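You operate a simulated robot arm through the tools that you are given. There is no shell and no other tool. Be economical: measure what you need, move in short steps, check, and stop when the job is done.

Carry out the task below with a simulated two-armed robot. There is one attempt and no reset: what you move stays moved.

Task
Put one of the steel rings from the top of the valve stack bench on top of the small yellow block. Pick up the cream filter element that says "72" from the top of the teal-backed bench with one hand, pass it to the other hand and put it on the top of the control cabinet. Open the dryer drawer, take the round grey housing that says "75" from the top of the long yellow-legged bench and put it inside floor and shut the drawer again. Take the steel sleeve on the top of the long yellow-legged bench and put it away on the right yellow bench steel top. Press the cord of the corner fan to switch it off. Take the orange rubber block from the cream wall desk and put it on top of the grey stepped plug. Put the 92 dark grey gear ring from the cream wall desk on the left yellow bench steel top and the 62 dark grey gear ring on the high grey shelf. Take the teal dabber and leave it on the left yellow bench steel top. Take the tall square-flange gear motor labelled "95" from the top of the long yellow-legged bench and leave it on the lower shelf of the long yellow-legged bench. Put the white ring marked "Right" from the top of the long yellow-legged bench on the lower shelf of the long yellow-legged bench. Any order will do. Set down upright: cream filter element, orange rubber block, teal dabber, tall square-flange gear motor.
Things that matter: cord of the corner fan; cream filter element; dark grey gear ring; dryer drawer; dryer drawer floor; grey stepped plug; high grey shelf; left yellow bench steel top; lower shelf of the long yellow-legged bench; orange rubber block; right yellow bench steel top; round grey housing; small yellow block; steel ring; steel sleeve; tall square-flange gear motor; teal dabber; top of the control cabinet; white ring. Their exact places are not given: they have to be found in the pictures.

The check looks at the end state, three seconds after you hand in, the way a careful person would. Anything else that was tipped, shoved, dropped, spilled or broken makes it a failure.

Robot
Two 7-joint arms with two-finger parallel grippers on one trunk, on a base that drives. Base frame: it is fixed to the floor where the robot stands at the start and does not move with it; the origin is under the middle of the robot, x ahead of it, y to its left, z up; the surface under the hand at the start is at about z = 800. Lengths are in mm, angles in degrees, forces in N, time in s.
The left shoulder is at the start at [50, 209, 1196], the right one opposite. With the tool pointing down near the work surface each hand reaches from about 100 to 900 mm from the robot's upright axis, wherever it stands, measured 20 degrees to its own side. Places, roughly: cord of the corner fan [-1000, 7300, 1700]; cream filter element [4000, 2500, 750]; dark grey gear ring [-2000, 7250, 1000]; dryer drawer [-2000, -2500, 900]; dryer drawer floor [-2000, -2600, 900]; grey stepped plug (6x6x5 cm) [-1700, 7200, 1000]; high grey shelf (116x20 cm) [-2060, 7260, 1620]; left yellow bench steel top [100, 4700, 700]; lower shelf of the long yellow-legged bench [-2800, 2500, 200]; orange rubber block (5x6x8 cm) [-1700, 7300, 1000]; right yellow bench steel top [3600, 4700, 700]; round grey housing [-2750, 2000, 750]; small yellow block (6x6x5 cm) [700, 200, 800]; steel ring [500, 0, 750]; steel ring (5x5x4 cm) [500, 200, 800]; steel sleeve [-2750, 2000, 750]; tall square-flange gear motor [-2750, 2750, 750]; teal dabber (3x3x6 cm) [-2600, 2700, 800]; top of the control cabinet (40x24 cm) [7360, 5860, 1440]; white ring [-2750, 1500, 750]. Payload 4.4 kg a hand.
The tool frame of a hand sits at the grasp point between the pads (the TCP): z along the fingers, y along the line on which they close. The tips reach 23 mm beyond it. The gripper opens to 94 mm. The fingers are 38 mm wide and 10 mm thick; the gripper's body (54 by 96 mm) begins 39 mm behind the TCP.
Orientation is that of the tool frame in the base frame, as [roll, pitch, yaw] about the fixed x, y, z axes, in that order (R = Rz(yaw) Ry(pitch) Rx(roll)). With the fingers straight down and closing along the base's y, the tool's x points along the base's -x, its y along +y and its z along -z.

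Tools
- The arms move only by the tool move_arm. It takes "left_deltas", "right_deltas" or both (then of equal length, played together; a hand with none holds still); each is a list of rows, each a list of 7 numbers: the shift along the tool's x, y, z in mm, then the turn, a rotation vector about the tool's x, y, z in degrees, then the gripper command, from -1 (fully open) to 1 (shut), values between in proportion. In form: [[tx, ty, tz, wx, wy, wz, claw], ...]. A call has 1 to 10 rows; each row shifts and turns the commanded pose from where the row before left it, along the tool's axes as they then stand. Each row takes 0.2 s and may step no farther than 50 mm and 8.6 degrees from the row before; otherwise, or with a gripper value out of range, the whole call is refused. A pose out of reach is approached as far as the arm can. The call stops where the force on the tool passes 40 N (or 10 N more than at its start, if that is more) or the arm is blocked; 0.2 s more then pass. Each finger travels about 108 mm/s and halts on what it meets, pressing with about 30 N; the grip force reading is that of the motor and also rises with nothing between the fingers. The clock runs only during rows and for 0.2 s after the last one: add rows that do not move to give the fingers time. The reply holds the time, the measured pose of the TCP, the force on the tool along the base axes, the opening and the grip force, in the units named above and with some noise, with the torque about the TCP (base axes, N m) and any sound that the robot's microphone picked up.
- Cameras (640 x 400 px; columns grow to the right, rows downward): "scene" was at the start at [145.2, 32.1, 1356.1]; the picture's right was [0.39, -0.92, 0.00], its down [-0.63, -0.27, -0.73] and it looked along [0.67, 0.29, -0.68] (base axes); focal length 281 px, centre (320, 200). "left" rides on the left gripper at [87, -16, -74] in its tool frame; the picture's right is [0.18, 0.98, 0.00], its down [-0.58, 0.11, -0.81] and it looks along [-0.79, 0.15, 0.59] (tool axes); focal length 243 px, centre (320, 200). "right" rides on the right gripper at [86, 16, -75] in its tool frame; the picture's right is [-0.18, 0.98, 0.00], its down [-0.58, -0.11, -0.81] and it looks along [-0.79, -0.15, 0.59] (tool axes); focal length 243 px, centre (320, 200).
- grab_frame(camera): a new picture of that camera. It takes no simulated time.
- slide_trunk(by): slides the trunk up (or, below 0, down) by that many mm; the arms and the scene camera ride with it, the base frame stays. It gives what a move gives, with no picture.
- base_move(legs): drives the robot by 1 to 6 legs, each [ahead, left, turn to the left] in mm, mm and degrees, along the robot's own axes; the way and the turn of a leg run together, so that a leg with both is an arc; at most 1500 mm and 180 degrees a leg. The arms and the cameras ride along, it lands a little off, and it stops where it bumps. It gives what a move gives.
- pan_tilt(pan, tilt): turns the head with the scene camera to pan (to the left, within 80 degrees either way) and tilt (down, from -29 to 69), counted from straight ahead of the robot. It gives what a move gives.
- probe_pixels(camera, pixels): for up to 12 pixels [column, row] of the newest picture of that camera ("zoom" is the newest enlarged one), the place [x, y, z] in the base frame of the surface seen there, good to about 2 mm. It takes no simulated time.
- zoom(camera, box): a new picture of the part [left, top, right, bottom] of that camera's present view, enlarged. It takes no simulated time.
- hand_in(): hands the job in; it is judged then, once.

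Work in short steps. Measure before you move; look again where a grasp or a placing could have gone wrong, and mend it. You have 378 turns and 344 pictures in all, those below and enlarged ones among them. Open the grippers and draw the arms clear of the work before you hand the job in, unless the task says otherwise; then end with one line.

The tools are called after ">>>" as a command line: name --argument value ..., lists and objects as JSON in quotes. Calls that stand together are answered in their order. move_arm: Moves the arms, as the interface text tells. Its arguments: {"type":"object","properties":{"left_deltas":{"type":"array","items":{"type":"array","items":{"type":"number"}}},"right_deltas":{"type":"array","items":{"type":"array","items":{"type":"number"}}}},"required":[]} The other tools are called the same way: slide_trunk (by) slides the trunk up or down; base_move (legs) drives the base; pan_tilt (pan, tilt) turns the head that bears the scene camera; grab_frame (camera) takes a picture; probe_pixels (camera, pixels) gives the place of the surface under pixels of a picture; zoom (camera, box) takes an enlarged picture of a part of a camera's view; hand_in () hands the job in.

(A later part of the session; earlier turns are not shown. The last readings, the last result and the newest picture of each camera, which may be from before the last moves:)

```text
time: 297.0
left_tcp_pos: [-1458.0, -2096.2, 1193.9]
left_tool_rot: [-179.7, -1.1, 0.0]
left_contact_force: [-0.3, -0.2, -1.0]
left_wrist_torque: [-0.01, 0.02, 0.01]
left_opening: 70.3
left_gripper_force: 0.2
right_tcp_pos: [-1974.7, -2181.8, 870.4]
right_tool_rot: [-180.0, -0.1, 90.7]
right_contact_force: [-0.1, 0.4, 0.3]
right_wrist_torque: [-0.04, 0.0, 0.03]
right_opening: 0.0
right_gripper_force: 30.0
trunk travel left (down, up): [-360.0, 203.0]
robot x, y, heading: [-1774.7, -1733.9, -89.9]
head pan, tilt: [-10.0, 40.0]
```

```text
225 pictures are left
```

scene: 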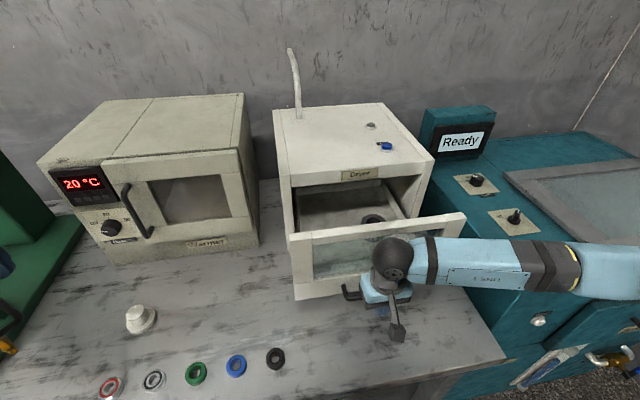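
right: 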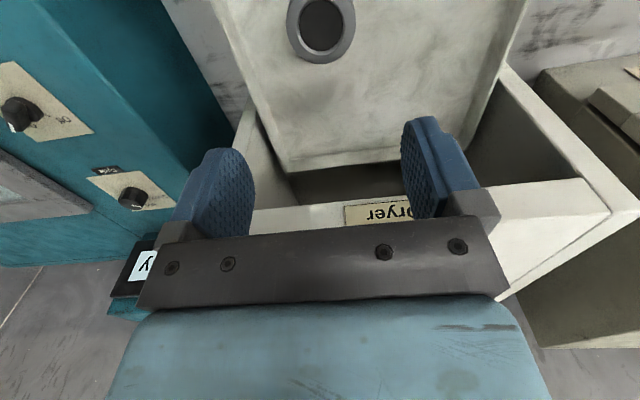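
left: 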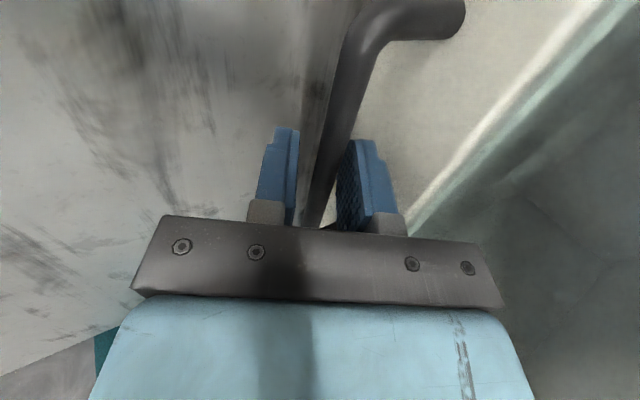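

Drawer is closing freely with the housing inside. I continue pushing 150 mm.

>>> move_arm --right_deltas '[[-18, 0, 0, 0, 0, 0, 1], [-18, 0, 0, 0, 0, 0, 1], [-18, 0, 0, 0, 0, 0, 1], [-18, 0, 0, 0, 0, 0, 1], [-18, 0, 0, 0, 0, 0, 1], [-18, 0, 0, 0, 0, 0, 1], [-18, 0, 0, 0, 0, 0, 1], [-12, 0, 0, 0, 0, 0, 1], [-6, 0, 0, 0, 0, 0, 1]]'

>>> grab_frame --camera "scene"

```text
time: 299.0
left_tcp_pos: [-1458.4, -2095.4, 1192.6]
left_tool_rot: [-179.7, -1.2, 0.0]
left_contact_force: [-0.7, -0.7, 0.1]
left_wrist_torque: [-0.02, -0.01, 0.05]
left_opening: 70.7
left_gripper_force: 0.1
right_tcp_pos: [-1974.1, -2326.8, 869.2]
right_tool_rot: [-180.0, -0.1, 90.7]
right_contact_force: [0.0, -0.2, 0.0]
right_wrist_torque: [0.03, 0.0, 0.0]
right_opening: 0.0
right_gripper_force: 29.8
trunk travel left (down, up): [-360.0, 203.0]
robot x, y, heading: [-1770.3, -1732.3, -90.2]
head pan, tilt: [-10.0, 40.0]
```

```text
224 pictures are left
```

scene: 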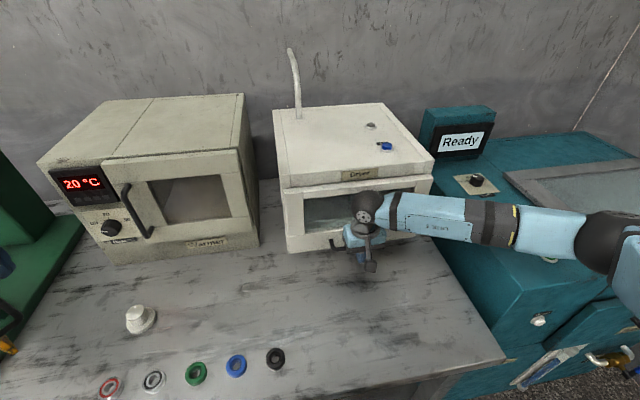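

Nearly shut. I push in 2-3 mm steps until resistance.

>>> move_arm --right_deltas '[[-3, 0, 0, 0, 0, 0, 1], [-3, 0, 0, 0, 0, 0, 1], [-2, 0, 0, 0, 0, 0, 1], [-2, 0, 0, 0, 0, 0, 1], [0, 0, 0, 0, 0, 0, 1]]'

>>> probe_pixels --camera "scene" --pixels '[[300, 195], [300, 240], [410, 190], [285, 183]]'

```text
time: 300.0
left_tcp_pos: [-1459.0, -2093.0, 1193.8]
left_tool_rot: [-179.8, -1.2, -0.1]
left_contact_force: [-0.5, -0.2, 0.7]
left_wrist_torque: [0.01, -0.01, 0.0]
left_opening: 70.5
left_gripper_force: 0.1
right_tcp_pos: [-1974.2, -2329.4, 869.7]
right_tool_rot: [-179.9, -0.5, 90.8]
right_contact_force: [-3.7, 16.1, 11.9]
right_wrist_torque: [-0.26, 0.14, -0.3]
right_opening: 0.0
right_gripper_force: 29.9
trunk travel left (down, up): [-360.0, 203.0]
robot x, y, heading: [-1775.7, -1736.4, -90.0]
head pan, tilt: [-10.0, 40.0]
stopped in row 5 (right hand): the force on the tool passed its limit at 41 N (the readings are from after the stop); the commanded pose is now the measured one
```

```text
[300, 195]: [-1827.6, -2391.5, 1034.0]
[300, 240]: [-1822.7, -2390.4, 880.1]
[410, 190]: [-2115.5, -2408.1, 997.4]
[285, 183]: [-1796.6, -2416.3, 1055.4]
```

The drawer is shut (panel y≈-2390 as at first, hard stop felt). I back the hand off, raise it, and drive away.

>>> move_arm --right_deltas '[[15, 0, 0, 0, 0, 0, 1], [40, 0, 0, 0, 0, 0, 1], [40, 0, 0, 0, 0, 0, 0], [30, 0, -35, 0, 0, 0, -0.5], [0, 0, -45, 0, 0, 0, -0.5], [0, 0, -45, 0, 0, 0, -0.5], [0, 0, -45, 0, 0, 0, -0.5], [0, 0, -30, 0, 0, 0, -0.5]]'

>>> base_move --legs '[[-350, 0, 0]]'

>>> grab_frame --camera "scene"

```text
time: 301.8
left_tcp_pos: [-1459.6, -2094.2, 1192.5]
left_tool_rot: [-179.7, -1.1, 0.0]
left_contact_force: [-0.3, -0.2, 0.3]
left_wrist_torque: [0.01, -0.01, 0.02]
left_opening: 70.5
left_gripper_force: 0.0
right_tcp_pos: [-1974.1, -2209.8, 1067.7]
right_tool_rot: [-180.0, -0.6, 90.7]
right_contact_force: [0.7, -0.6, -0.3]
right_wrist_torque: [0.03, 0.04, -0.01]
right_opening: 70.3
right_gripper_force: 0.1
trunk travel left (down, up): [-360.0, 203.0]
robot x, y, heading: [-1775.6, -1733.0, -89.7]
head pan, tilt: [-10.0, 40.0]
```

```text
time: 304.1
left_tcp_pos: [-1460.0, -1749.4, 1192.3]
left_tool_rot: [-179.7, -1.2, -0.2]
left_contact_force: [-0.4, 0.1, 0.1]
left_wrist_torque: [-0.05, 0.0, -0.01]
left_opening: 70.3
left_gripper_force: 0.1
right_tcp_pos: [-1975.0, -1865.2, 1067.4]
right_tool_rot: [-179.9, -0.5, 90.6]
right_contact_force: [0.3, 0.5, -0.2]
right_wrist_torque: [-0.02, 0.0, -0.01]
right_opening: 70.4
right_gripper_force: 0.1
trunk travel left (down, up): [-360.0, 203.0]
robot x, y, heading: [-1774.4, -1387.9, -90.2]
head pan, tilt: [-10.0, 40.0]
```

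```text
223 pictures are left
```

scene: 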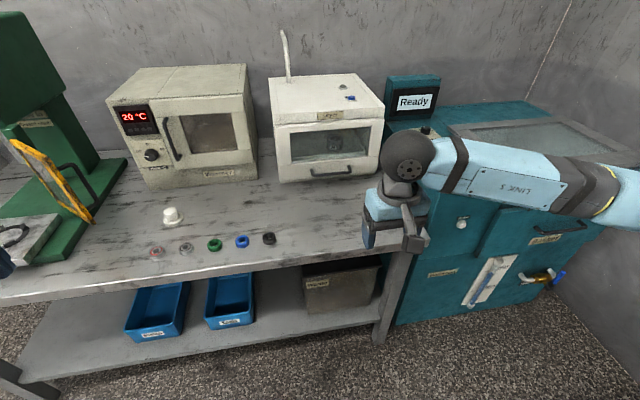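

Drawer shut with the housing visible inside. I restore the left tool's yaw, reset the trunk, and drive back to the long bench.

>>> move_arm --left_deltas '[[0, 0, 0, 0, 0, -8.2, -1], [0, 0, 0, 0, 0, -8.2, -1], [0, 0, 0, 0, 0, -8.2, -1], [0, 0, 0, 0, 0, -8.2, -1], [0, 0, 0, 0, 0, -8.2, -1], [0, 0, 0, 0, 0, -8.2, -1], [0, 0, 0, 0, 0, -8.2, -1], [0, 0, 0, 0, 0, -8.2, -1], [0, 0, 0, 0, 0, -8.2, -1], [0, 0, 0, 0, 0, -8.2, -1]]'

>>> move_arm --left_deltas '[[0, 0, 0, 0, 0, -8, -1], [0, 0, 0, 0, 0, 0, -1]]'

>>> slide_trunk --by -85

>>> base_move --legs '[[-1500, 0, 0], [-1500, 0, 0], [0, 0, -90]]'

>>> pan_tilt --pan -10 --tilt 40

>>> grab_frame --camera "scene"

```text
time: 306.3
left_tcp_pos: [-1458.2, -1748.7, 1192.4]
left_tool_rot: [178.7, -0.5, 82.0]
left_contact_force: [0.2, 0.2, 0.7]
left_wrist_torque: [-0.01, -0.02, 0.0]
left_opening: 94.0
left_gripper_force: 0.0
right_tcp_pos: [-1975.7, -1866.7, 1067.1]
right_tool_rot: [-179.9, -0.6, 90.7]
right_contact_force: [0.2, 0.6, -0.3]
right_wrist_torque: [0.01, -0.02, -0.01]
right_opening: 70.6
right_gripper_force: 0.1
trunk travel left (down, up): [-360.0, 203.0]
robot x, y, heading: [-1775.4, -1384.9, -89.9]
head pan, tilt: [-10.0, 40.0]
```

```text
time: 306.9
left_tcp_pos: [-1459.5, -1750.2, 1191.9]
left_tool_rot: [178.8, -0.2, 90.0]
left_contact_force: [-0.3, -1.0, -0.5]
left_wrist_torque: [-0.03, -0.02, 0.01]
left_opening: 94.0
left_gripper_force: 0.1
right_tcp_pos: [-1975.0, -1865.4, 1066.8]
right_tool_rot: [-180.0, -0.6, 90.7]
right_contact_force: [0.7, -1.0, 0.3]
right_wrist_torque: [0.0, -0.01, -0.02]
right_opening: 70.6
right_gripper_force: 0.0
trunk travel left (down, up): [-360.0, 203.0]
robot x, y, heading: [-1772.5, -1385.8, -90.0]
head pan, tilt: [-10.0, 40.0]
```

```text
time: 308.1
left_tcp_pos: [-1459.6, -1750.3, 1107.7]
left_tool_rot: [178.8, -0.3, 89.9]
left_contact_force: [1.2, 0.4, -0.1]
left_wrist_torque: [0.0, -0.04, 0.01]
left_opening: 94.1
left_gripper_force: 0.1
right_tcp_pos: [-1974.0, -1864.9, 982.7]
right_tool_rot: [-179.9, -0.5, 90.8]
right_contact_force: [0.2, 0.1, 0.2]
right_wrist_torque: [-0.02, 0.05, 0.01]
right_opening: 70.4
right_gripper_force: 0.0
trunk travel left (down, up): [-275.0, 288.0]
robot x, y, heading: [-1771.4, -1387.2, -90.0]
head pan, tilt: [-10.0, 40.0]
```

```text
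time: 326.5
left_tcp_pos: [-2116.7, 1332.4, 1107.8]
left_tool_rot: [178.8, -0.3, -1.2]
left_contact_force: [-0.3, -0.3, 1.2]
left_wrist_torque: [0.0, 0.01, 0.01]
left_opening: 94.0
left_gripper_force: 0.1
right_tcp_pos: [-2222.4, 1850.4, 982.2]
right_tool_rot: [-180.0, -0.6, -0.3]
right_contact_force: [0.8, -0.4, -1.3]
right_wrist_torque: [0.0, -0.02, 0.0]
right_opening: 70.7
right_gripper_force: 0.0
trunk travel left (down, up): [-275.0, 288.0]
robot x, y, heading: [-1750.7, 1636.4, 178.9]
head pan, tilt: [-10.0, 40.0]
```

```text
time: 327.1
left_tcp_pos: [-2115.9, 1332.1, 1108.8]
left_tool_rot: [178.8, -0.3, -1.1]
left_contact_force: [-0.1, 0.5, 1.3]
left_wrist_torque: [0.02, 0.0, -0.01]
left_opening: 94.1
left_gripper_force: 0.1
right_tcp_pos: [-2222.2, 1849.7, 982.7]
right_tool_rot: [-179.9, -0.6, -0.5]
right_contact_force: [-0.2, 0.4, 0.5]
right_wrist_torque: [0.01, 0.01, 0.0]
right_opening: 70.4
right_gripper_force: 0.1
trunk travel left (down, up): [-275.0, 288.0]
robot x, y, heading: [-1747.8, 1635.7, 179.2]
head pan, tilt: [-10.0, 40.0]
```

```text
222 pictures are left
```

scene: 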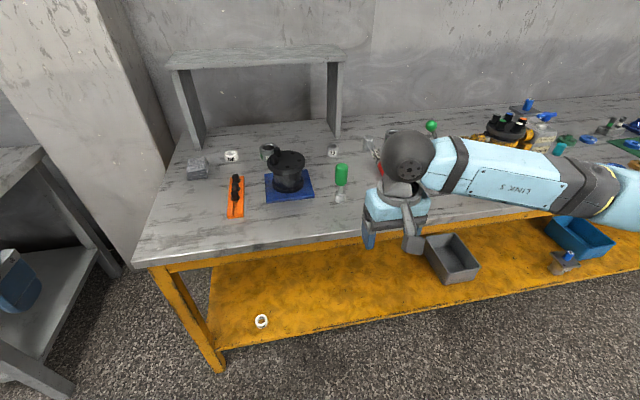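

I drive 290 mm ahead and probe around the sleeve "29" and the riser.

>>> base_move --legs '[[290, 0, 0.8]]'

>>> grab_frame --camera "scene"

>>> zoom --camera "scene" --box '[240, 60, 440, 200]'

```text
time: 329.1
left_tcp_pos: [-2403.2, 1332.5, 1106.5]
left_tool_rot: [178.7, -0.4, -0.6]
left_contact_force: [0.0, -0.1, -0.2]
left_wrist_torque: [-0.01, -0.07, -0.02]
left_opening: 94.2
left_gripper_force: 0.0
right_tcp_pos: [-2515.6, 1849.3, 981.7]
right_tool_rot: [-179.9, -0.6, 0.1]
right_contact_force: [-0.2, -0.4, -0.6]
right_wrist_torque: [-0.02, -0.01, -0.01]
right_opening: 70.3
right_gripper_force: 0.1
trunk travel left (down, up): [-275.0, 288.0]
robot x, y, heading: [-2035.7, 1641.8, 179.2]
head pan, tilt: [-10.0, 40.0]
```

```text
221 pictures are left
```

scene: 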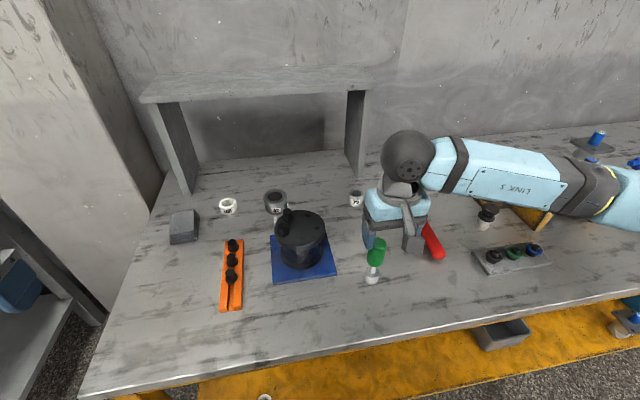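

```text
2.86 times, centred on (340, 130) of scene
```

zoom: 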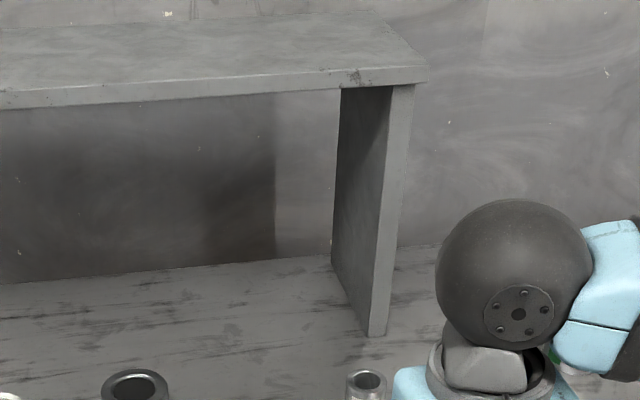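

>>> probe_pixels --camera "zoom" --pixels '[[425, 75], [380, 330], [400, 100], [366, 376], [348, 382], [385, 382], [367, 370], [200, 90], [250, 260]]'

>>> grab_frame --camera "right"

```text
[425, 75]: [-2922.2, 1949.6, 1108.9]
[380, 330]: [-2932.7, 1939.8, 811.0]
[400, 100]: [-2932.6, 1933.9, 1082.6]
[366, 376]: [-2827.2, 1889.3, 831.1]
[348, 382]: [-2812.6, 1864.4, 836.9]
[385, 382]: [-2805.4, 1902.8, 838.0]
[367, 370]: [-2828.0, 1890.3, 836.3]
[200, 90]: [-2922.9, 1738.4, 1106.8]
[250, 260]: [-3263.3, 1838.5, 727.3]
```

```text
219 pictures are left
```

right: 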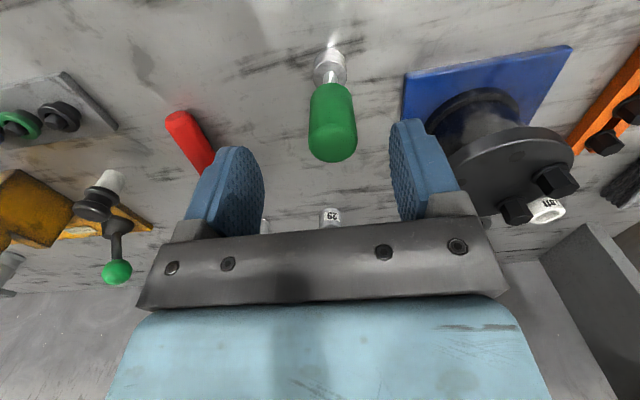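

Sleeve centre ≈(-2808,1884), top 837; riser is 115 mm behind. I move the right hand above it.

>>> move_arm --right_deltas '[[-36.6, -4.4, 0, 0, 0, 0, -0.4], [-36.6, -4.4, 0, 0, 0, 0, -0.4], [-36.6, -4.4, 0, 0, 0, 0, -0.4], [-36.6, -4.4, 0, 0, 0, 0, -0.4], [-36.6, -4.4, 10, 0, 0, 0, -0.4], [-36.6, -4.4, 15, 0, 0, 0, -0.4], [-36.6, -4.4, 20, 0, 0, 0, -0.4], [-36.6, -4.4, 30, 0, 0, 0, -0.4], [0, 0, 0, 0, 0, 0, -0.4]]'

>>> grab_frame --camera "right"

```text
time: 331.1
left_tcp_pos: [-2402.2, 1332.3, 1107.8]
left_tool_rot: [178.7, -0.1, -0.7]
left_contact_force: [0.9, 0.0, 1.2]
left_wrist_torque: [0.01, 0.03, -0.01]
left_opening: 94.0
left_gripper_force: 0.1
right_tcp_pos: [-2805.8, 1883.6, 906.4]
right_tool_rot: [180.0, -0.5, 0.2]
right_contact_force: [0.1, 0.6, 0.7]
right_wrist_torque: [0.01, 0.02, 0.0]
right_opening: 65.9
right_gripper_force: 0.0
trunk travel left (down, up): [-275.0, 288.0]
robot x, y, heading: [-2035.5, 1642.1, 179.5]
head pan, tilt: [-10.0, 40.0]
```

```text
218 pictures are left
```

right: 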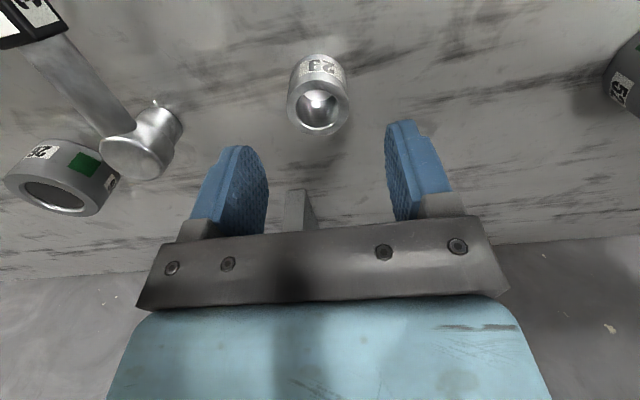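

>>> probe_pixels --camera "right" --pixels '[[290, 108], [348, 105], [320, 135], [318, 85], [165, 140]]'

```text
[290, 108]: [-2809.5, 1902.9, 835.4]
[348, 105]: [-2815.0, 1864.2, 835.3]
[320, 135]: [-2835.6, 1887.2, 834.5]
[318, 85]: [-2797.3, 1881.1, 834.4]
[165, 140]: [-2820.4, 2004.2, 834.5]
```

Shift 9 mm forward, descend to z≈828, close, lift slightly.

>>> move_arm --right_deltas '[[-9, 0, 20, 0, 0, 0, -0.4], [0, 0, 30, 0, 0, 0, -0.4], [0, 0, 28, 0, 0, 0, -0.4], [0, 0, 0, 0, 0, 0, 0.3], [0, 0, 0, 0, 0, 0, 1], [0, 0, 0, 0, 0, 0, 1], [0, 0, 0, 0, 0, 0, 1], [0, 0, -5, 0, 0, 0, 1], [0, 0, -10, 0, 0, 0, 1]]'

>>> grab_frame --camera "right"

```text
time: 333.1
left_tcp_pos: [-2403.3, 1333.6, 1107.8]
left_tool_rot: [178.7, -0.3, -0.6]
left_contact_force: [0.2, -0.2, 0.1]
left_wrist_torque: [-0.02, -0.02, -0.02]
left_opening: 94.0
left_gripper_force: 0.1
right_tcp_pos: [-2815.3, 1884.9, 843.6]
right_tool_rot: [-179.9, -0.6, 0.3]
right_contact_force: [0.3, 0.4, -2.2]
right_wrist_torque: [0.01, 0.0, 0.02]
right_opening: 40.9
right_gripper_force: 29.8
trunk travel left (down, up): [-275.0, 288.0]
robot x, y, heading: [-2041.5, 1643.8, 179.5]
head pan, tilt: [-10.0, 40.0]
```

```text
217 pictures are left
```

right: 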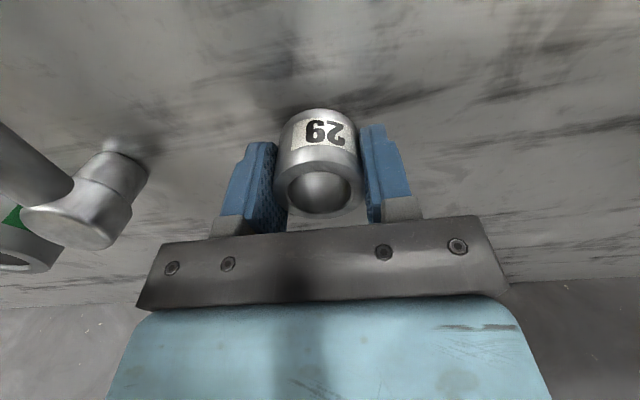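

Sleeve held (40.9 mm). Lift to z≈1010 and retract.

>>> move_arm --right_deltas '[[0, 0, -20, 0, 0, 0, 1], [0, 0, -25, 0, 0, 0, 1], [0, 0, -25, 0, 0, 0, 1], [0, 0, -25, 0, 0, 0, 1], [0, 0, -25, 0, 0, 0, 1], [0, 0, -25, 0, 0, 0, 1], [0, 0, -22, 0, 0, 0, 1], [25, 0, 0, 0, 0, 0, 1], [28, 0, 0, 0, 0, 0, 1], [28, 0, 0, 0, 0, 0, 1]]'

>>> move_arm --right_deltas '[[28, 0, 0, 0, 0, 0, 1], [28, 0, 0, 0, 0, 0, 1], [28, 0, 0, 0, 0, 0, 1], [28, 0, 0, 0, 0, 0, 1], [28, 0, 0, 0, 0, 0, 1], [28, 0, 0, 0, 0, 0, 1], [28, 0, 0, 0, 0, 0, 1], [28, 0, 0, 0, 0, 0, 1]]'

>>> base_move --legs '[[-280, 0, 0.4], [0, -1320, 0], [240, 0, 0]]'

>>> pan_tilt --pan 10 --tilt 42

>>> grab_frame --camera "scene"

```text
time: 335.3
left_tcp_pos: [-2402.3, 1332.3, 1108.0]
left_tool_rot: [178.7, -0.2, -0.6]
left_contact_force: [-0.4, 0.1, -0.1]
left_wrist_torque: [-0.01, 0.03, -0.02]
left_opening: 94.2
left_gripper_force: 0.1
right_tcp_pos: [-2732.4, 1884.8, 1008.7]
right_tool_rot: [-180.0, -0.5, 0.1]
right_contact_force: [0.1, -0.2, -2.2]
right_wrist_torque: [-0.02, 0.02, 0.03]
right_opening: 40.7
right_gripper_force: 30.0
trunk travel left (down, up): [-275.0, 288.0]
robot x, y, heading: [-2041.4, 1645.0, 179.4]
head pan, tilt: [-10.0, 40.0]
```

```text
time: 337.1
left_tcp_pos: [-2403.7, 1332.6, 1107.8]
left_tool_rot: [178.7, -0.3, -0.6]
left_contact_force: [-0.1, 0.1, -0.7]
left_wrist_torque: [0.04, 0.02, 0.01]
left_opening: 94.2
left_gripper_force: 0.1
right_tcp_pos: [-2510.6, 1885.2, 1011.3]
right_tool_rot: [-179.9, -0.5, 0.0]
right_contact_force: [-0.6, -0.2, -1.9]
right_wrist_torque: [-0.02, 0.0, -0.03]
right_opening: 40.8
right_gripper_force: 30.3
trunk travel left (down, up): [-275.0, 288.0]
robot x, y, heading: [-2035.9, 1646.4, 179.4]
head pan, tilt: [-10.0, 40.0]
```

```text
time: 351.6
left_tcp_pos: [-2366.7, 2607.6, 1106.4]
left_tool_rot: [178.6, -0.3, 1.9]
left_contact_force: [0.4, 1.0, -0.2]
left_wrist_torque: [0.0, -0.01, 0.03]
left_opening: 93.8
left_gripper_force: 0.2
right_tcp_pos: [-2499.0, 3154.9, 1010.7]
right_tool_rot: [-180.0, -0.5, 2.8]
right_contact_force: [-0.7, -0.4, -2.6]
right_wrist_torque: [0.02, -0.02, 0.0]
right_opening: 40.6
right_gripper_force: 29.8
trunk travel left (down, up): [-275.0, 288.0]
robot x, y, heading: [-2014.5, 2937.2, -178.0]
head pan, tilt: [-10.0, 40.0]
```

```text
time: 352.5
left_tcp_pos: [-2366.5, 2606.3, 1106.3]
left_tool_rot: [178.6, -0.3, 1.9]
left_contact_force: [0.5, 0.0, -0.9]
left_wrist_torque: [-0.01, 0.01, -0.04]
left_opening: 93.9
left_gripper_force: 0.0
right_tcp_pos: [-2499.8, 3154.5, 1012.3]
right_tool_rot: [180.0, -0.6, 2.7]
right_contact_force: [-0.2, -0.7, -2.4]
right_wrist_torque: [0.01, -0.02, 0.01]
right_opening: 40.8
right_gripper_force: 30.0
trunk travel left (down, up): [-275.0, 288.0]
robot x, y, heading: [-2015.1, 2936.3, -177.9]
head pan, tilt: [10.0, 42.0]
```

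```text
216 pictures are left
```

scene: 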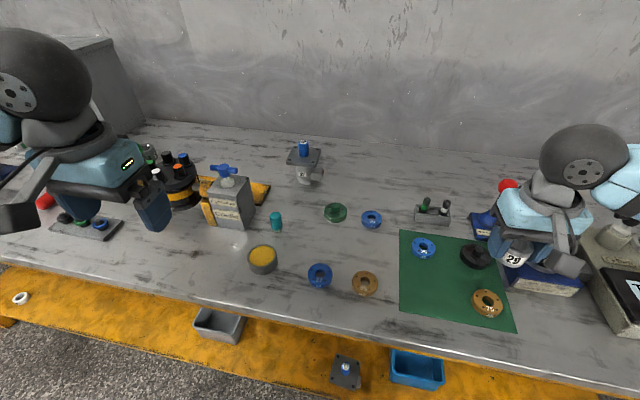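

Zoom on the dabber at (276,221).

>>> zoom --camera "scene" --box '[200, 160, 340, 250]'

>>> probe_pixels --camera "zoom" --pixels '[[348, 240], [348, 260], [325, 260], [370, 260], [345, 310], [345, 325], [200, 70], [130, 60], [250, 200]]'

```text
4.44 times, centred on (270, 205) of scene
```

zoom: 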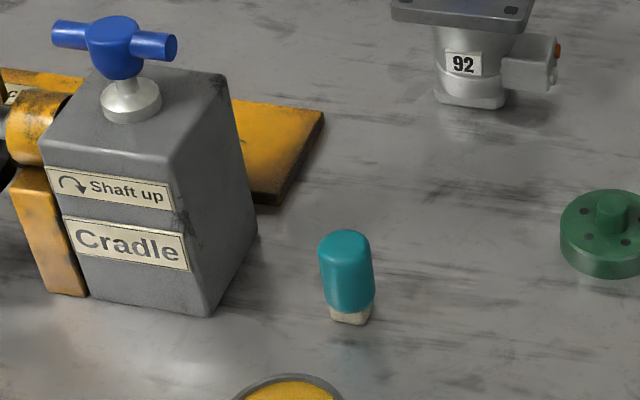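

```text
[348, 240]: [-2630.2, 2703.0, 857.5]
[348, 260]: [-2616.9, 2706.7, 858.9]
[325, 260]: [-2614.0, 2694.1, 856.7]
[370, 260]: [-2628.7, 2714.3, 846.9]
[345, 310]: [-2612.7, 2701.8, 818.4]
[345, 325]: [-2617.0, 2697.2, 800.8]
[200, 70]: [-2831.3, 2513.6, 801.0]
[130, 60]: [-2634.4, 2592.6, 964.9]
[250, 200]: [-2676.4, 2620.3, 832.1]
```

>>> probe_pixels --camera "zoom" --pixels '[[190, 200], [215, 130], [225, 90], [212, 300], [245, 220], [160, 170], [170, 45], [250, 240]]'

```text
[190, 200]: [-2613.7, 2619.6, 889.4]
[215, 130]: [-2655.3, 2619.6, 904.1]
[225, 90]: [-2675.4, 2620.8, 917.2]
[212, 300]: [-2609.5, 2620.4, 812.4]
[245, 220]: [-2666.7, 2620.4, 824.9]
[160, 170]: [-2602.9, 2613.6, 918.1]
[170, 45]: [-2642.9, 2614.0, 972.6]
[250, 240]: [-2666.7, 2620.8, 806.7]
```

Dabber centre ≈(-2627,2704), top 859; cradle face y=2620 leaves room. I move the left hand above it.

>>> move_arm --left_deltas '[[0, -36, 0, 1.4, 0, 1.9, -0.3], [0, -36, 0, 0, 0, 0, -0.3], [-40, -26, 10, 0, 0, 0, -0.3], [-44, 0, 20, 0, 0, 0, -0.3], [-44, 0, 20, 0, 0, 0, -0.3], [-44, 0, 20, 0, 0, 0, -0.3], [-44, 0, 20, 0, 0, 0, -0.3], [-44, 0, 20, 0, 0, 0, -0.3], [0, 0, 40, 0, 0, 0, -0.3], [0, 0, 0, 0, 0, 0, -0.3]]'

>>> grab_frame --camera "left"

```text
time: 354.7
left_tcp_pos: [-2626.5, 2707.1, 956.0]
left_tool_rot: [-179.8, -0.3, 0.0]
left_contact_force: [0.0, 0.6, 0.7]
left_wrist_torque: [-0.01, 0.03, 0.01]
left_opening: 61.1
left_gripper_force: 0.2
right_tcp_pos: [-2499.7, 3156.6, 1012.4]
right_tool_rot: [179.9, -0.6, 2.6]
right_contact_force: [-0.4, -0.1, -2.0]
right_wrist_torque: [0.0, 0.01, 0.02]
right_opening: 40.7
right_gripper_force: 30.3
trunk travel left (down, up): [-275.0, 288.0]
robot x, y, heading: [-2013.6, 2933.2, -178.1]
head pan, tilt: [10.0, 42.0]
```

```text
214 pictures are left
```

left: 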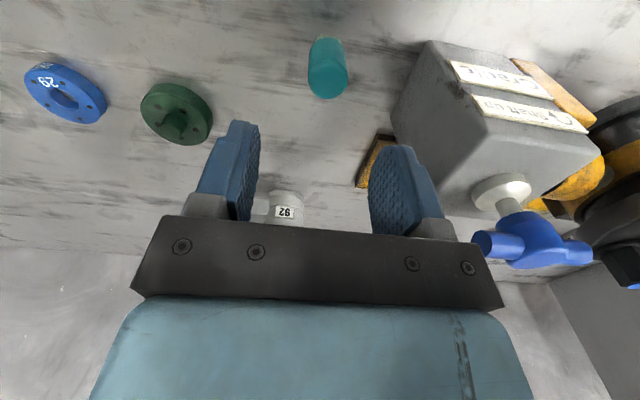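

Aligned. Descend to z≈836, close, lift slightly.

>>> move_arm --left_deltas '[[0, 3, 40, 0, 0, 0, -0.2], [0, 0, 40, 0, 0, 0, -0.2], [0, 0, 25, 0, 0, 0, -0.2], [0, 0, 15, 0, 0, 0, -0.2], [0, 0, 0, 0, 0, 0, 0.3], [0, 0, 0, 0, 0, 0, 1], [0, 0, 0, 0, 0, 0, 1], [0, 0, -5, 0, 0, 0, 1], [0, 0, -10, 0, 0, 0, 1]]'

>>> grab_frame --camera "left"

```text
time: 356.7
left_tcp_pos: [-2627.8, 2703.8, 850.6]
left_tool_rot: [-179.9, -0.4, 0.1]
left_contact_force: [-0.6, 0.2, -0.6]
left_wrist_torque: [-0.04, -0.03, -0.05]
left_opening: 28.7
left_gripper_force: 30.3
right_tcp_pos: [-2498.9, 3155.2, 1011.5]
right_tool_rot: [-179.9, -0.6, 2.6]
right_contact_force: [-0.1, -0.4, -1.7]
right_wrist_torque: [0.01, 0.02, 0.01]
right_opening: 40.7
right_gripper_force: 30.4
trunk travel left (down, up): [-275.0, 288.0]
robot x, y, heading: [-2021.0, 2929.1, -178.3]
head pan, tilt: [10.0, 42.0]
```

```text
213 pictures are left
```

left: 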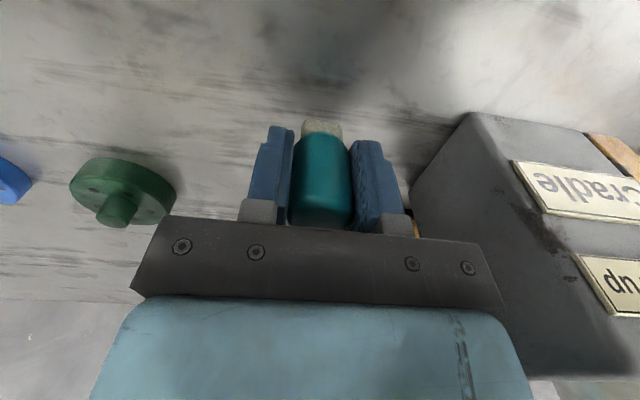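

Dabber held (28.7 mm, TCP 36 mm above its base). Lift and retract.

>>> move_arm --left_deltas '[[0, 0, -25, 0, 0, 0, 1], [0, 0, -30, 0, 0, 0, 1], [0, 0, -30, 0, 0, 0, 1], [0, 0, -30, 0, 0, 0, 1], [0, 0, -30, 0, 0, 0, 1], [0, 0, -30, 0, 0, 0, 1], [30, 0, -20, 0, 0, 0, 1], [35, 0, 0, 0, 0, 0, 1], [35, 0, 0, 0, 0, 0, 1], [35, 0, 0, 0, 0, 0, 1]]'

>>> base_move --legs '[[-450, 0, -1], [0, 0, -90]]'

>>> pan_tilt --pan -30 --tilt 20

>>> grab_frame --camera "scene"

```text
time: 358.9
left_tcp_pos: [-2488.7, 2702.0, 1046.4]
left_tool_rot: [-179.8, -0.3, 0.0]
left_contact_force: [0.3, 0.1, -0.3]
left_wrist_torque: [0.02, 0.0, -0.02]
left_opening: 28.6
left_gripper_force: 30.9
right_tcp_pos: [-2498.9, 3155.0, 1011.4]
right_tool_rot: [-179.9, -0.5, 2.8]
right_contact_force: [-0.3, 0.1, -2.0]
right_wrist_torque: [0.05, 0.03, -0.02]
right_opening: 40.7
right_gripper_force: 30.4
trunk travel left (down, up): [-275.0, 288.0]
robot x, y, heading: [-2015.2, 2931.3, -178.0]
head pan, tilt: [10.0, 42.0]
```

```text
time: 365.4
left_tcp_pos: [-1789.9, 3427.7, 1046.3]
left_tool_rot: [-179.9, -0.4, -91.3]
left_contact_force: [-0.5, -0.3, -0.9]
left_wrist_torque: [0.02, 0.01, -0.06]
left_opening: 28.8
left_gripper_force: 30.0
right_tcp_pos: [-1335.7, 3425.7, 1012.3]
right_tool_rot: [-180.0, -0.6, -88.7]
right_contact_force: [0.8, -0.9, -1.7]
right_wrist_torque: [0.0, -0.01, -0.01]
right_opening: 40.6
right_gripper_force: 30.1
trunk travel left (down, up): [-275.0, 288.0]
robot x, y, heading: [-1569.2, 2950.7, 90.7]
head pan, tilt: [10.0, 42.0]
```

```text
time: 366.5
left_tcp_pos: [-1789.6, 3427.3, 1045.1]
left_tool_rot: [-179.8, -0.3, -91.3]
left_contact_force: [-0.1, 0.0, -0.6]
left_wrist_torque: [0.01, -0.01, 0.0]
left_opening: 28.6
left_gripper_force: 29.6
right_tcp_pos: [-1336.8, 3425.3, 1012.5]
right_tool_rot: [-179.8, -0.7, -88.7]
right_contact_force: [0.5, 0.3, -2.4]
right_wrist_torque: [0.0, 0.0, 0.01]
right_opening: 40.8
right_gripper_force: 29.7
trunk travel left (down, up): [-275.0, 288.0]
robot x, y, heading: [-1570.4, 2947.9, 90.8]
head pan, tilt: [-30.0, 20.0]
```

```text
212 pictures are left
```

scene: 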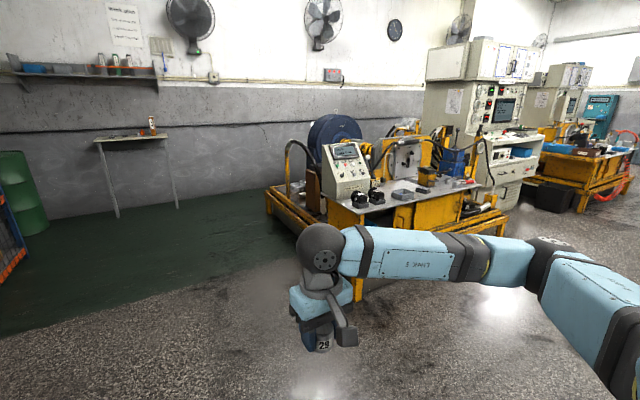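

The left yellow bench's steel top is near (400,200). I zoom and probe.

>>> zoom --camera "scene" --box '[250, 110, 560, 270]'

>>> probe_pixels --camera "scene" --pixels '[[400, 205], [440, 190], [370, 212], [345, 205], [410, 200], [480, 183], [350, 240], [270, 200], [300, 230], [500, 225], [147, 140], [575, 160]]'

```text
2.06 times, centred on (405, 190) of scene
```

zoom: 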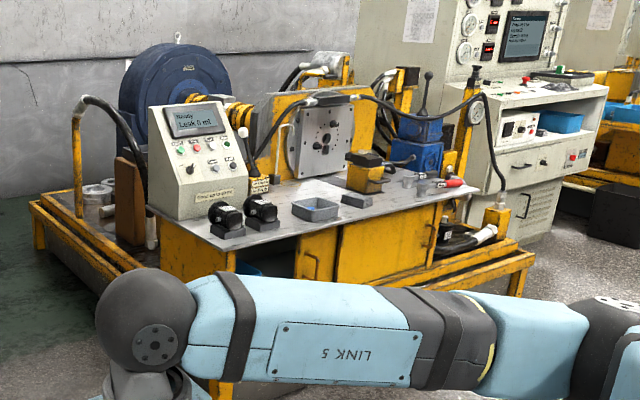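

```text
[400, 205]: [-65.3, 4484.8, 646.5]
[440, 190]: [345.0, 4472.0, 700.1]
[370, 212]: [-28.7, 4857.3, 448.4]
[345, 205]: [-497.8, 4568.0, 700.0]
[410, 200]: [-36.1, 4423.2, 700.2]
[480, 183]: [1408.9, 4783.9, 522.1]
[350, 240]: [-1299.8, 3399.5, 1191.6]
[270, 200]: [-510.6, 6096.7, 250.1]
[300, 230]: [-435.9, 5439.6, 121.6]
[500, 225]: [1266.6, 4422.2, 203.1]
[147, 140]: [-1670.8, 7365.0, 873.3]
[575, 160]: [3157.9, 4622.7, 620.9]
```

Steel top z=700, front edge y≈4420, x≈-560..560. I drive to about (50,3500) facing +y and look.

>>> base_move --legs '[[450, 0, -0.8], [0, -1500, 0], [100, -100, 0]]'

>>> pan_tilt --pan 0 --tilt 35

>>> grab_frame --camera "scene"

```text
time: 383.2
left_tcp_pos: [-197.4, 3985.3, 1046.8]
left_tool_rot: [-179.8, -0.2, -91.8]
left_contact_force: [0.7, -0.6, -0.4]
left_wrist_torque: [0.0, 0.03, -0.03]
left_opening: 28.5
left_gripper_force: 30.1
right_tcp_pos: [256.4, 3980.1, 1011.0]
right_tool_rot: [-179.9, -0.6, -89.1]
right_contact_force: [0.0, -0.1, -2.0]
right_wrist_torque: [-0.02, 0.0, -0.02]
right_opening: 40.8
right_gripper_force: 30.0
trunk travel left (down, up): [-275.0, 288.0]
robot x, y, heading: [19.0, 3503.1, 90.1]
head pan, tilt: [-30.0, 20.0]
```

```text
time: 384.1
left_tcp_pos: [-198.7, 3985.7, 1045.4]
left_tool_rot: [-179.9, -0.3, -91.8]
left_contact_force: [-0.4, -0.4, 0.1]
left_wrist_torque: [0.0, 0.01, 0.03]
left_opening: 28.5
left_gripper_force: 30.2
right_tcp_pos: [255.8, 3980.9, 1011.4]
right_tool_rot: [-179.9, -0.6, -89.1]
right_contact_force: [-0.2, -0.5, -2.2]
right_wrist_torque: [-0.03, -0.03, -0.01]
right_opening: 40.7
right_gripper_force: 29.4
trunk travel left (down, up): [-275.0, 288.0]
robot x, y, heading: [15.3, 3505.6, 90.1]
head pan, tilt: [0.0, 35.0]
```

```text
210 pictures are left
```

scene: 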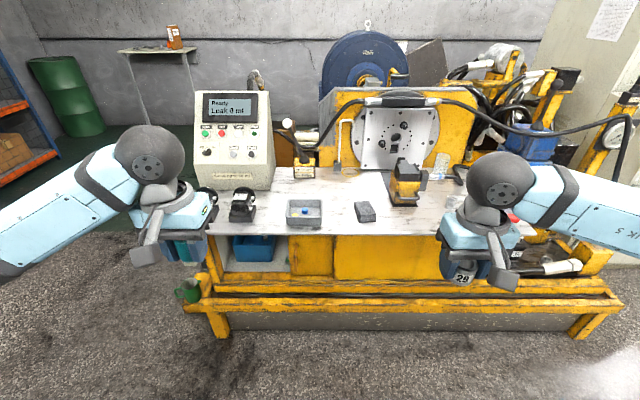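

>>> probe_pixels --camera "scene" --pixels '[[340, 215], [340, 232], [300, 228], [285, 200], [322, 205], [355, 210], [375, 210], [400, 225], [400, 300], [215, 325], [186, 290], [270, 215]]'

>>> zoom --camera "scene" --box '[200, 150, 460, 300]'

```text
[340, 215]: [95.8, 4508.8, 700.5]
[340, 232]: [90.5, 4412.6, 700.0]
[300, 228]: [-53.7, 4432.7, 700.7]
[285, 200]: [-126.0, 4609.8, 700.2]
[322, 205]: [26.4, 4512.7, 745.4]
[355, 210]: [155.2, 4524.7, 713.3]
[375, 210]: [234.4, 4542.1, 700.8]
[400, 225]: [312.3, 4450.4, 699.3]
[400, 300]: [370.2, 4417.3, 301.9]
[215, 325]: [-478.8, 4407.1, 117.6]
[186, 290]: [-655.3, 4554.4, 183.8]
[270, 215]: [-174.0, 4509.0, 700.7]
```

```text
2.46 times, centred on (330, 225) of scene
```

zoom: 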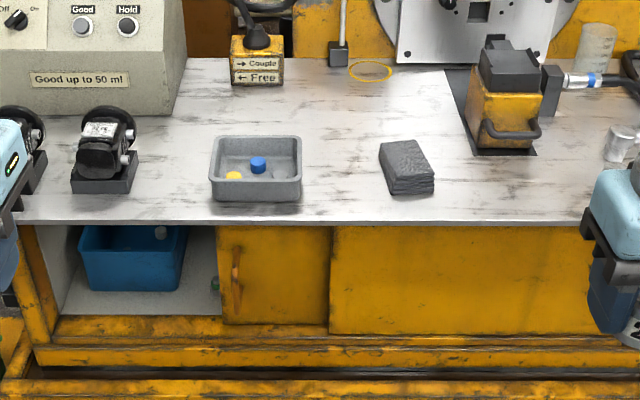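

Free spot at about (90,4490) between tray and slate. I drive so the left hand can reach it: right 290, ahead 430.

>>> base_move --legs '[[0, -280, 0], [420, 0, 0]]'

>>> grab_frame --camera "scene"

```text
time: 389.4
left_tcp_pos: [87.5, 4409.3, 1045.9]
left_tool_rot: [-179.8, -0.3, -92.0]
left_contact_force: [0.6, 0.2, -0.8]
left_wrist_torque: [0.0, 0.01, 0.02]
left_opening: 28.9
left_gripper_force: 29.9
right_tcp_pos: [539.7, 4403.3, 1011.4]
right_tool_rot: [-180.0, -0.6, -89.4]
right_contact_force: [0.3, 0.0, -2.1]
right_wrist_torque: [0.0, 0.02, 0.03]
right_opening: 41.0
right_gripper_force: 30.1
trunk travel left (down, up): [-275.0, 288.0]
robot x, y, heading: [300.4, 3925.8, 90.1]
head pan, tilt: [0.0, 35.0]
```

```text
208 pictures are left
```

scene: 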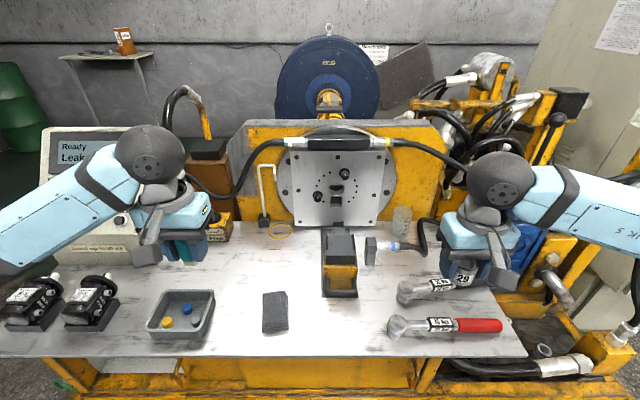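

>>> probe_pixels --camera "scene" --pixels '[[213, 300], [205, 335], [263, 300], [264, 330], [240, 310], [320, 320], [355, 330], [395, 330]]'

```text
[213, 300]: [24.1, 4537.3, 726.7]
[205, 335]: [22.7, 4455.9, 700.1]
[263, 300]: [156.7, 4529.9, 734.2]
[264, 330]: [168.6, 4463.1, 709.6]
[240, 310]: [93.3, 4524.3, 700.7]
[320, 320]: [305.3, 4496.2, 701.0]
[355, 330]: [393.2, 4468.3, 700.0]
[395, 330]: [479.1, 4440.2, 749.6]
```

Gap 24…157; centre 90. I move forward 82 mm and lower to z≈760.

>>> move_arm --left_deltas '[[-40, -2, 0, 0, 0, 0, 1], [-42, -2, 0, 0, 0, 0, 1], [0, 0, 35, 0, 0, 0, 1], [0, 0, 40, 0, 0, 0, 1], [0, 0, 40, 0, 0, 0, 1], [0, 0, 40, 0, 0, 0, 1], [0, 0, 40, 0, 0, 0, 1], [0, 0, 40, 0, 0, 0, 1], [0, 0, 35, 0, 0, 0, 1], [0, 0, 15, 0, 0, 0, 1]]'

>>> grab_frame --camera "left"

>>> grab_frame --camera "scene"

```text
time: 391.6
left_tcp_pos: [94.1, 4490.8, 760.2]
left_tool_rot: [180.0, -0.3, -92.1]
left_contact_force: [0.8, 1.3, 0.2]
left_wrist_torque: [0.04, -0.01, 0.01]
left_opening: 28.7
left_gripper_force: 30.6
right_tcp_pos: [541.5, 4402.7, 1011.8]
right_tool_rot: [-179.9, -0.6, -89.3]
right_contact_force: [-0.1, -0.3, -2.5]
right_wrist_torque: [-0.03, -0.04, -0.01]
right_opening: 40.4
right_gripper_force: 30.0
trunk travel left (down, up): [-275.0, 288.0]
robot x, y, heading: [304.1, 3929.6, 90.0]
head pan, tilt: [0.0, 35.0]
```

```text
207 pictures are left
```

left: 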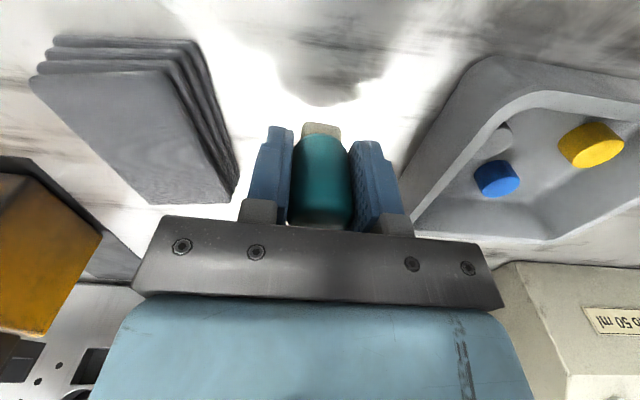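

```text
206 pictures are left
```

scene: 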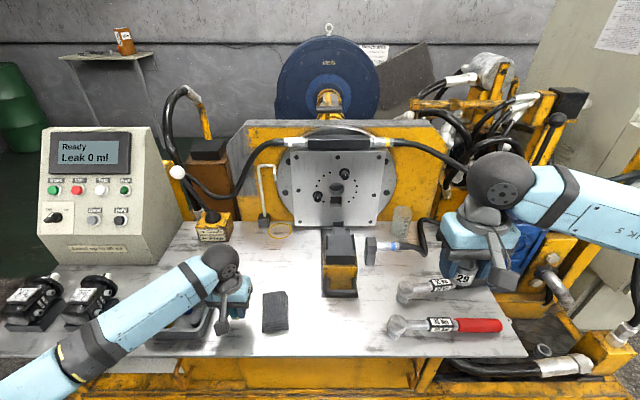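

Clear on both sides. Lower the last ~24 mm gently.

>>> move_arm --left_deltas '[[0, 0, 10, 0, 0, 0, 1], [0, 0, 8, 0, 0, 0, 1], [0, 0, 3, 0, 0, 0, 1], [0, 0, 2, 0, 0, 0, 1], [0, 0, 0, 0, 0, 0, 1]]'

```text
time: 392.8
left_tcp_pos: [94.8, 4489.7, 736.6]
left_tool_rot: [-179.8, -0.3, -92.1]
left_contact_force: [-0.1, -0.5, 0.0]
left_wrist_torque: [0.0, 0.03, 0.0]
left_opening: 28.6
left_gripper_force: 30.1
right_tcp_pos: [539.9, 4403.0, 1011.5]
right_tool_rot: [-179.9, -0.6, -89.4]
right_contact_force: [-0.3, 0.3, -1.2]
right_wrist_torque: [-0.02, 0.0, 0.02]
right_opening: 40.6
right_gripper_force: 29.6
trunk travel left (down, up): [-275.0, 288.0]
robot x, y, heading: [301.0, 3922.3, 89.8]
head pan, tilt: [0.0, 35.0]
```

>>> move_arm --left_deltas '[[0, 0, 1, 0, 0, 0, 1], [0, 0, 1, 0, 0, 0, 1], [0, 0, 0, 0, 0, 0, 1]]'

```text
time: 393.6
left_tcp_pos: [95.0, 4490.1, 735.7]
left_tool_rot: [-179.8, -0.2, -92.0]
left_contact_force: [-0.9, -0.9, 5.1]
left_wrist_torque: [-0.02, 0.1, 0.01]
left_opening: 28.6
left_gripper_force: 30.2
right_tcp_pos: [539.3, 4402.4, 1013.0]
right_tool_rot: [-179.9, -0.5, -89.4]
right_contact_force: [-0.3, 0.2, -1.3]
right_wrist_torque: [0.02, -0.03, 0.01]
right_opening: 40.8
right_gripper_force: 29.7
trunk travel left (down, up): [-275.0, 288.0]
robot x, y, heading: [303.2, 3927.3, 89.9]
head pan, tilt: [0.0, 35.0]
```

Contact (5 N). Open to ~56 mm and rise.

>>> move_arm --left_deltas '[[0, 0, 0, 0, 0, 0, 0.2], [0, 0, 0, 0, 0, 0, -0.2], [0, 0, 0, 0, 0, 0, -0.2], [0, 0, -25, 0, 0, 0, -0.2], [0, 0, -40, 0, 0, 0, -0.2], [0, 0, -45, 0, 0, 0, -0.2], [0, 0, -45, 0, 0, 0, -0.2], [0, 0, -45, 0, 0, 0, -0.2], [0, 0, -45, 0, 0, 0, -0.2], [0, 0, -45, 0, 0, 0, -0.2]]'

>>> grab_frame --camera "scene"

```text
time: 395.8
left_tcp_pos: [93.4, 4491.1, 1024.7]
left_tool_rot: [-180.0, -0.3, -92.0]
left_contact_force: [0.1, 0.0, -0.4]
left_wrist_torque: [0.01, 0.0, 0.01]
left_opening: 56.5
left_gripper_force: 0.0
right_tcp_pos: [541.7, 4401.1, 1011.0]
right_tool_rot: [-180.0, -0.6, -89.4]
right_contact_force: [0.9, -0.2, -1.6]
right_wrist_torque: [-0.03, -0.01, 0.03]
right_opening: 40.6
right_gripper_force: 30.1
trunk travel left (down, up): [-275.0, 288.0]
robot x, y, heading: [300.4, 3924.4, 90.0]
head pan, tilt: [0.0, 35.0]
```

```text
205 pictures are left
```

scene: 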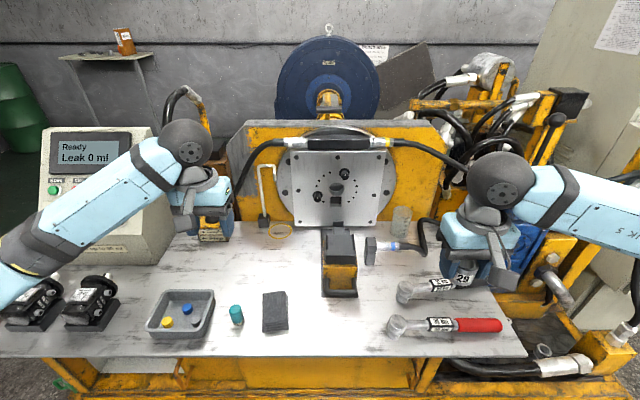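

The dabber stands upright. I back up 130 mm and look right along the aisle before driving to the right yellow bench.

>>> base_move --legs '[[-140, 0, 0]]'

>>> pan_tilt --pan -70 --tilt 22

>>> grab_frame --camera "scene"

```text
time: 397.1
left_tcp_pos: [94.7, 4352.1, 1025.4]
left_tool_rot: [-179.9, -0.4, -92.1]
left_contact_force: [0.5, -0.9, 0.8]
left_wrist_torque: [0.02, 0.02, 0.0]
left_opening: 56.4
left_gripper_force: 0.1
right_tcp_pos: [542.2, 4261.1, 1011.8]
right_tool_rot: [-179.9, -0.5, -89.4]
right_contact_force: [-0.2, -0.3, -1.5]
right_wrist_torque: [-0.02, 0.0, 0.01]
right_opening: 40.4
right_gripper_force: 30.0
trunk travel left (down, up): [-275.0, 288.0]
robot x, y, heading: [300.0, 3789.6, 90.1]
head pan, tilt: [0.0, 35.0]
```

```text
time: 398.6
left_tcp_pos: [94.4, 4352.2, 1024.5]
left_tool_rot: [-179.8, -0.3, -92.0]
left_contact_force: [-0.3, 0.1, 0.1]
left_wrist_torque: [-0.02, -0.01, 0.01]
left_opening: 56.4
left_gripper_force: 0.0
right_tcp_pos: [541.1, 4262.4, 1011.1]
right_tool_rot: [-179.9, -0.5, -89.4]
right_contact_force: [-0.7, -0.1, -2.0]
right_wrist_torque: [0.03, -0.01, 0.01]
right_opening: 40.9
right_gripper_force: 30.2
trunk travel left (down, up): [-275.0, 288.0]
robot x, y, heading: [302.0, 3788.7, 89.9]
head pan, tilt: [-70.0, 22.0]
```

```text
204 pictures are left
```

scene: 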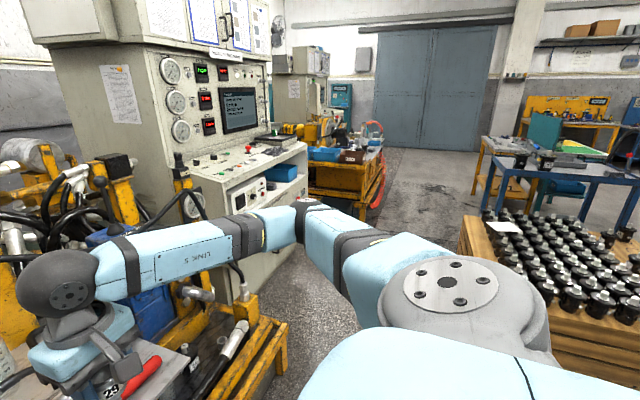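

>>> probe_pixels --camera "scene" --pixels '[[300, 150], [255, 290], [280, 340], [470, 250], [465, 230], [325, 195], [350, 165], [380, 180], [480, 180], [500, 200], [375, 205], [310, 195]]'

```text
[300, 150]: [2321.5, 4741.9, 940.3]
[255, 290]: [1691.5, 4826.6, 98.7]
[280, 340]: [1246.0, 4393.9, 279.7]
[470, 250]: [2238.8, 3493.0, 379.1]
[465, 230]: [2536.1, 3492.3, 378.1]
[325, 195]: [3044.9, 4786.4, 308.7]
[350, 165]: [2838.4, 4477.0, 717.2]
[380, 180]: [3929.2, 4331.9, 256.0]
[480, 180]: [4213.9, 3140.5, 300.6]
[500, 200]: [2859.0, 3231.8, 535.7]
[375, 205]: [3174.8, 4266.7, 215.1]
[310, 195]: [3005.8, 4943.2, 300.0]
```

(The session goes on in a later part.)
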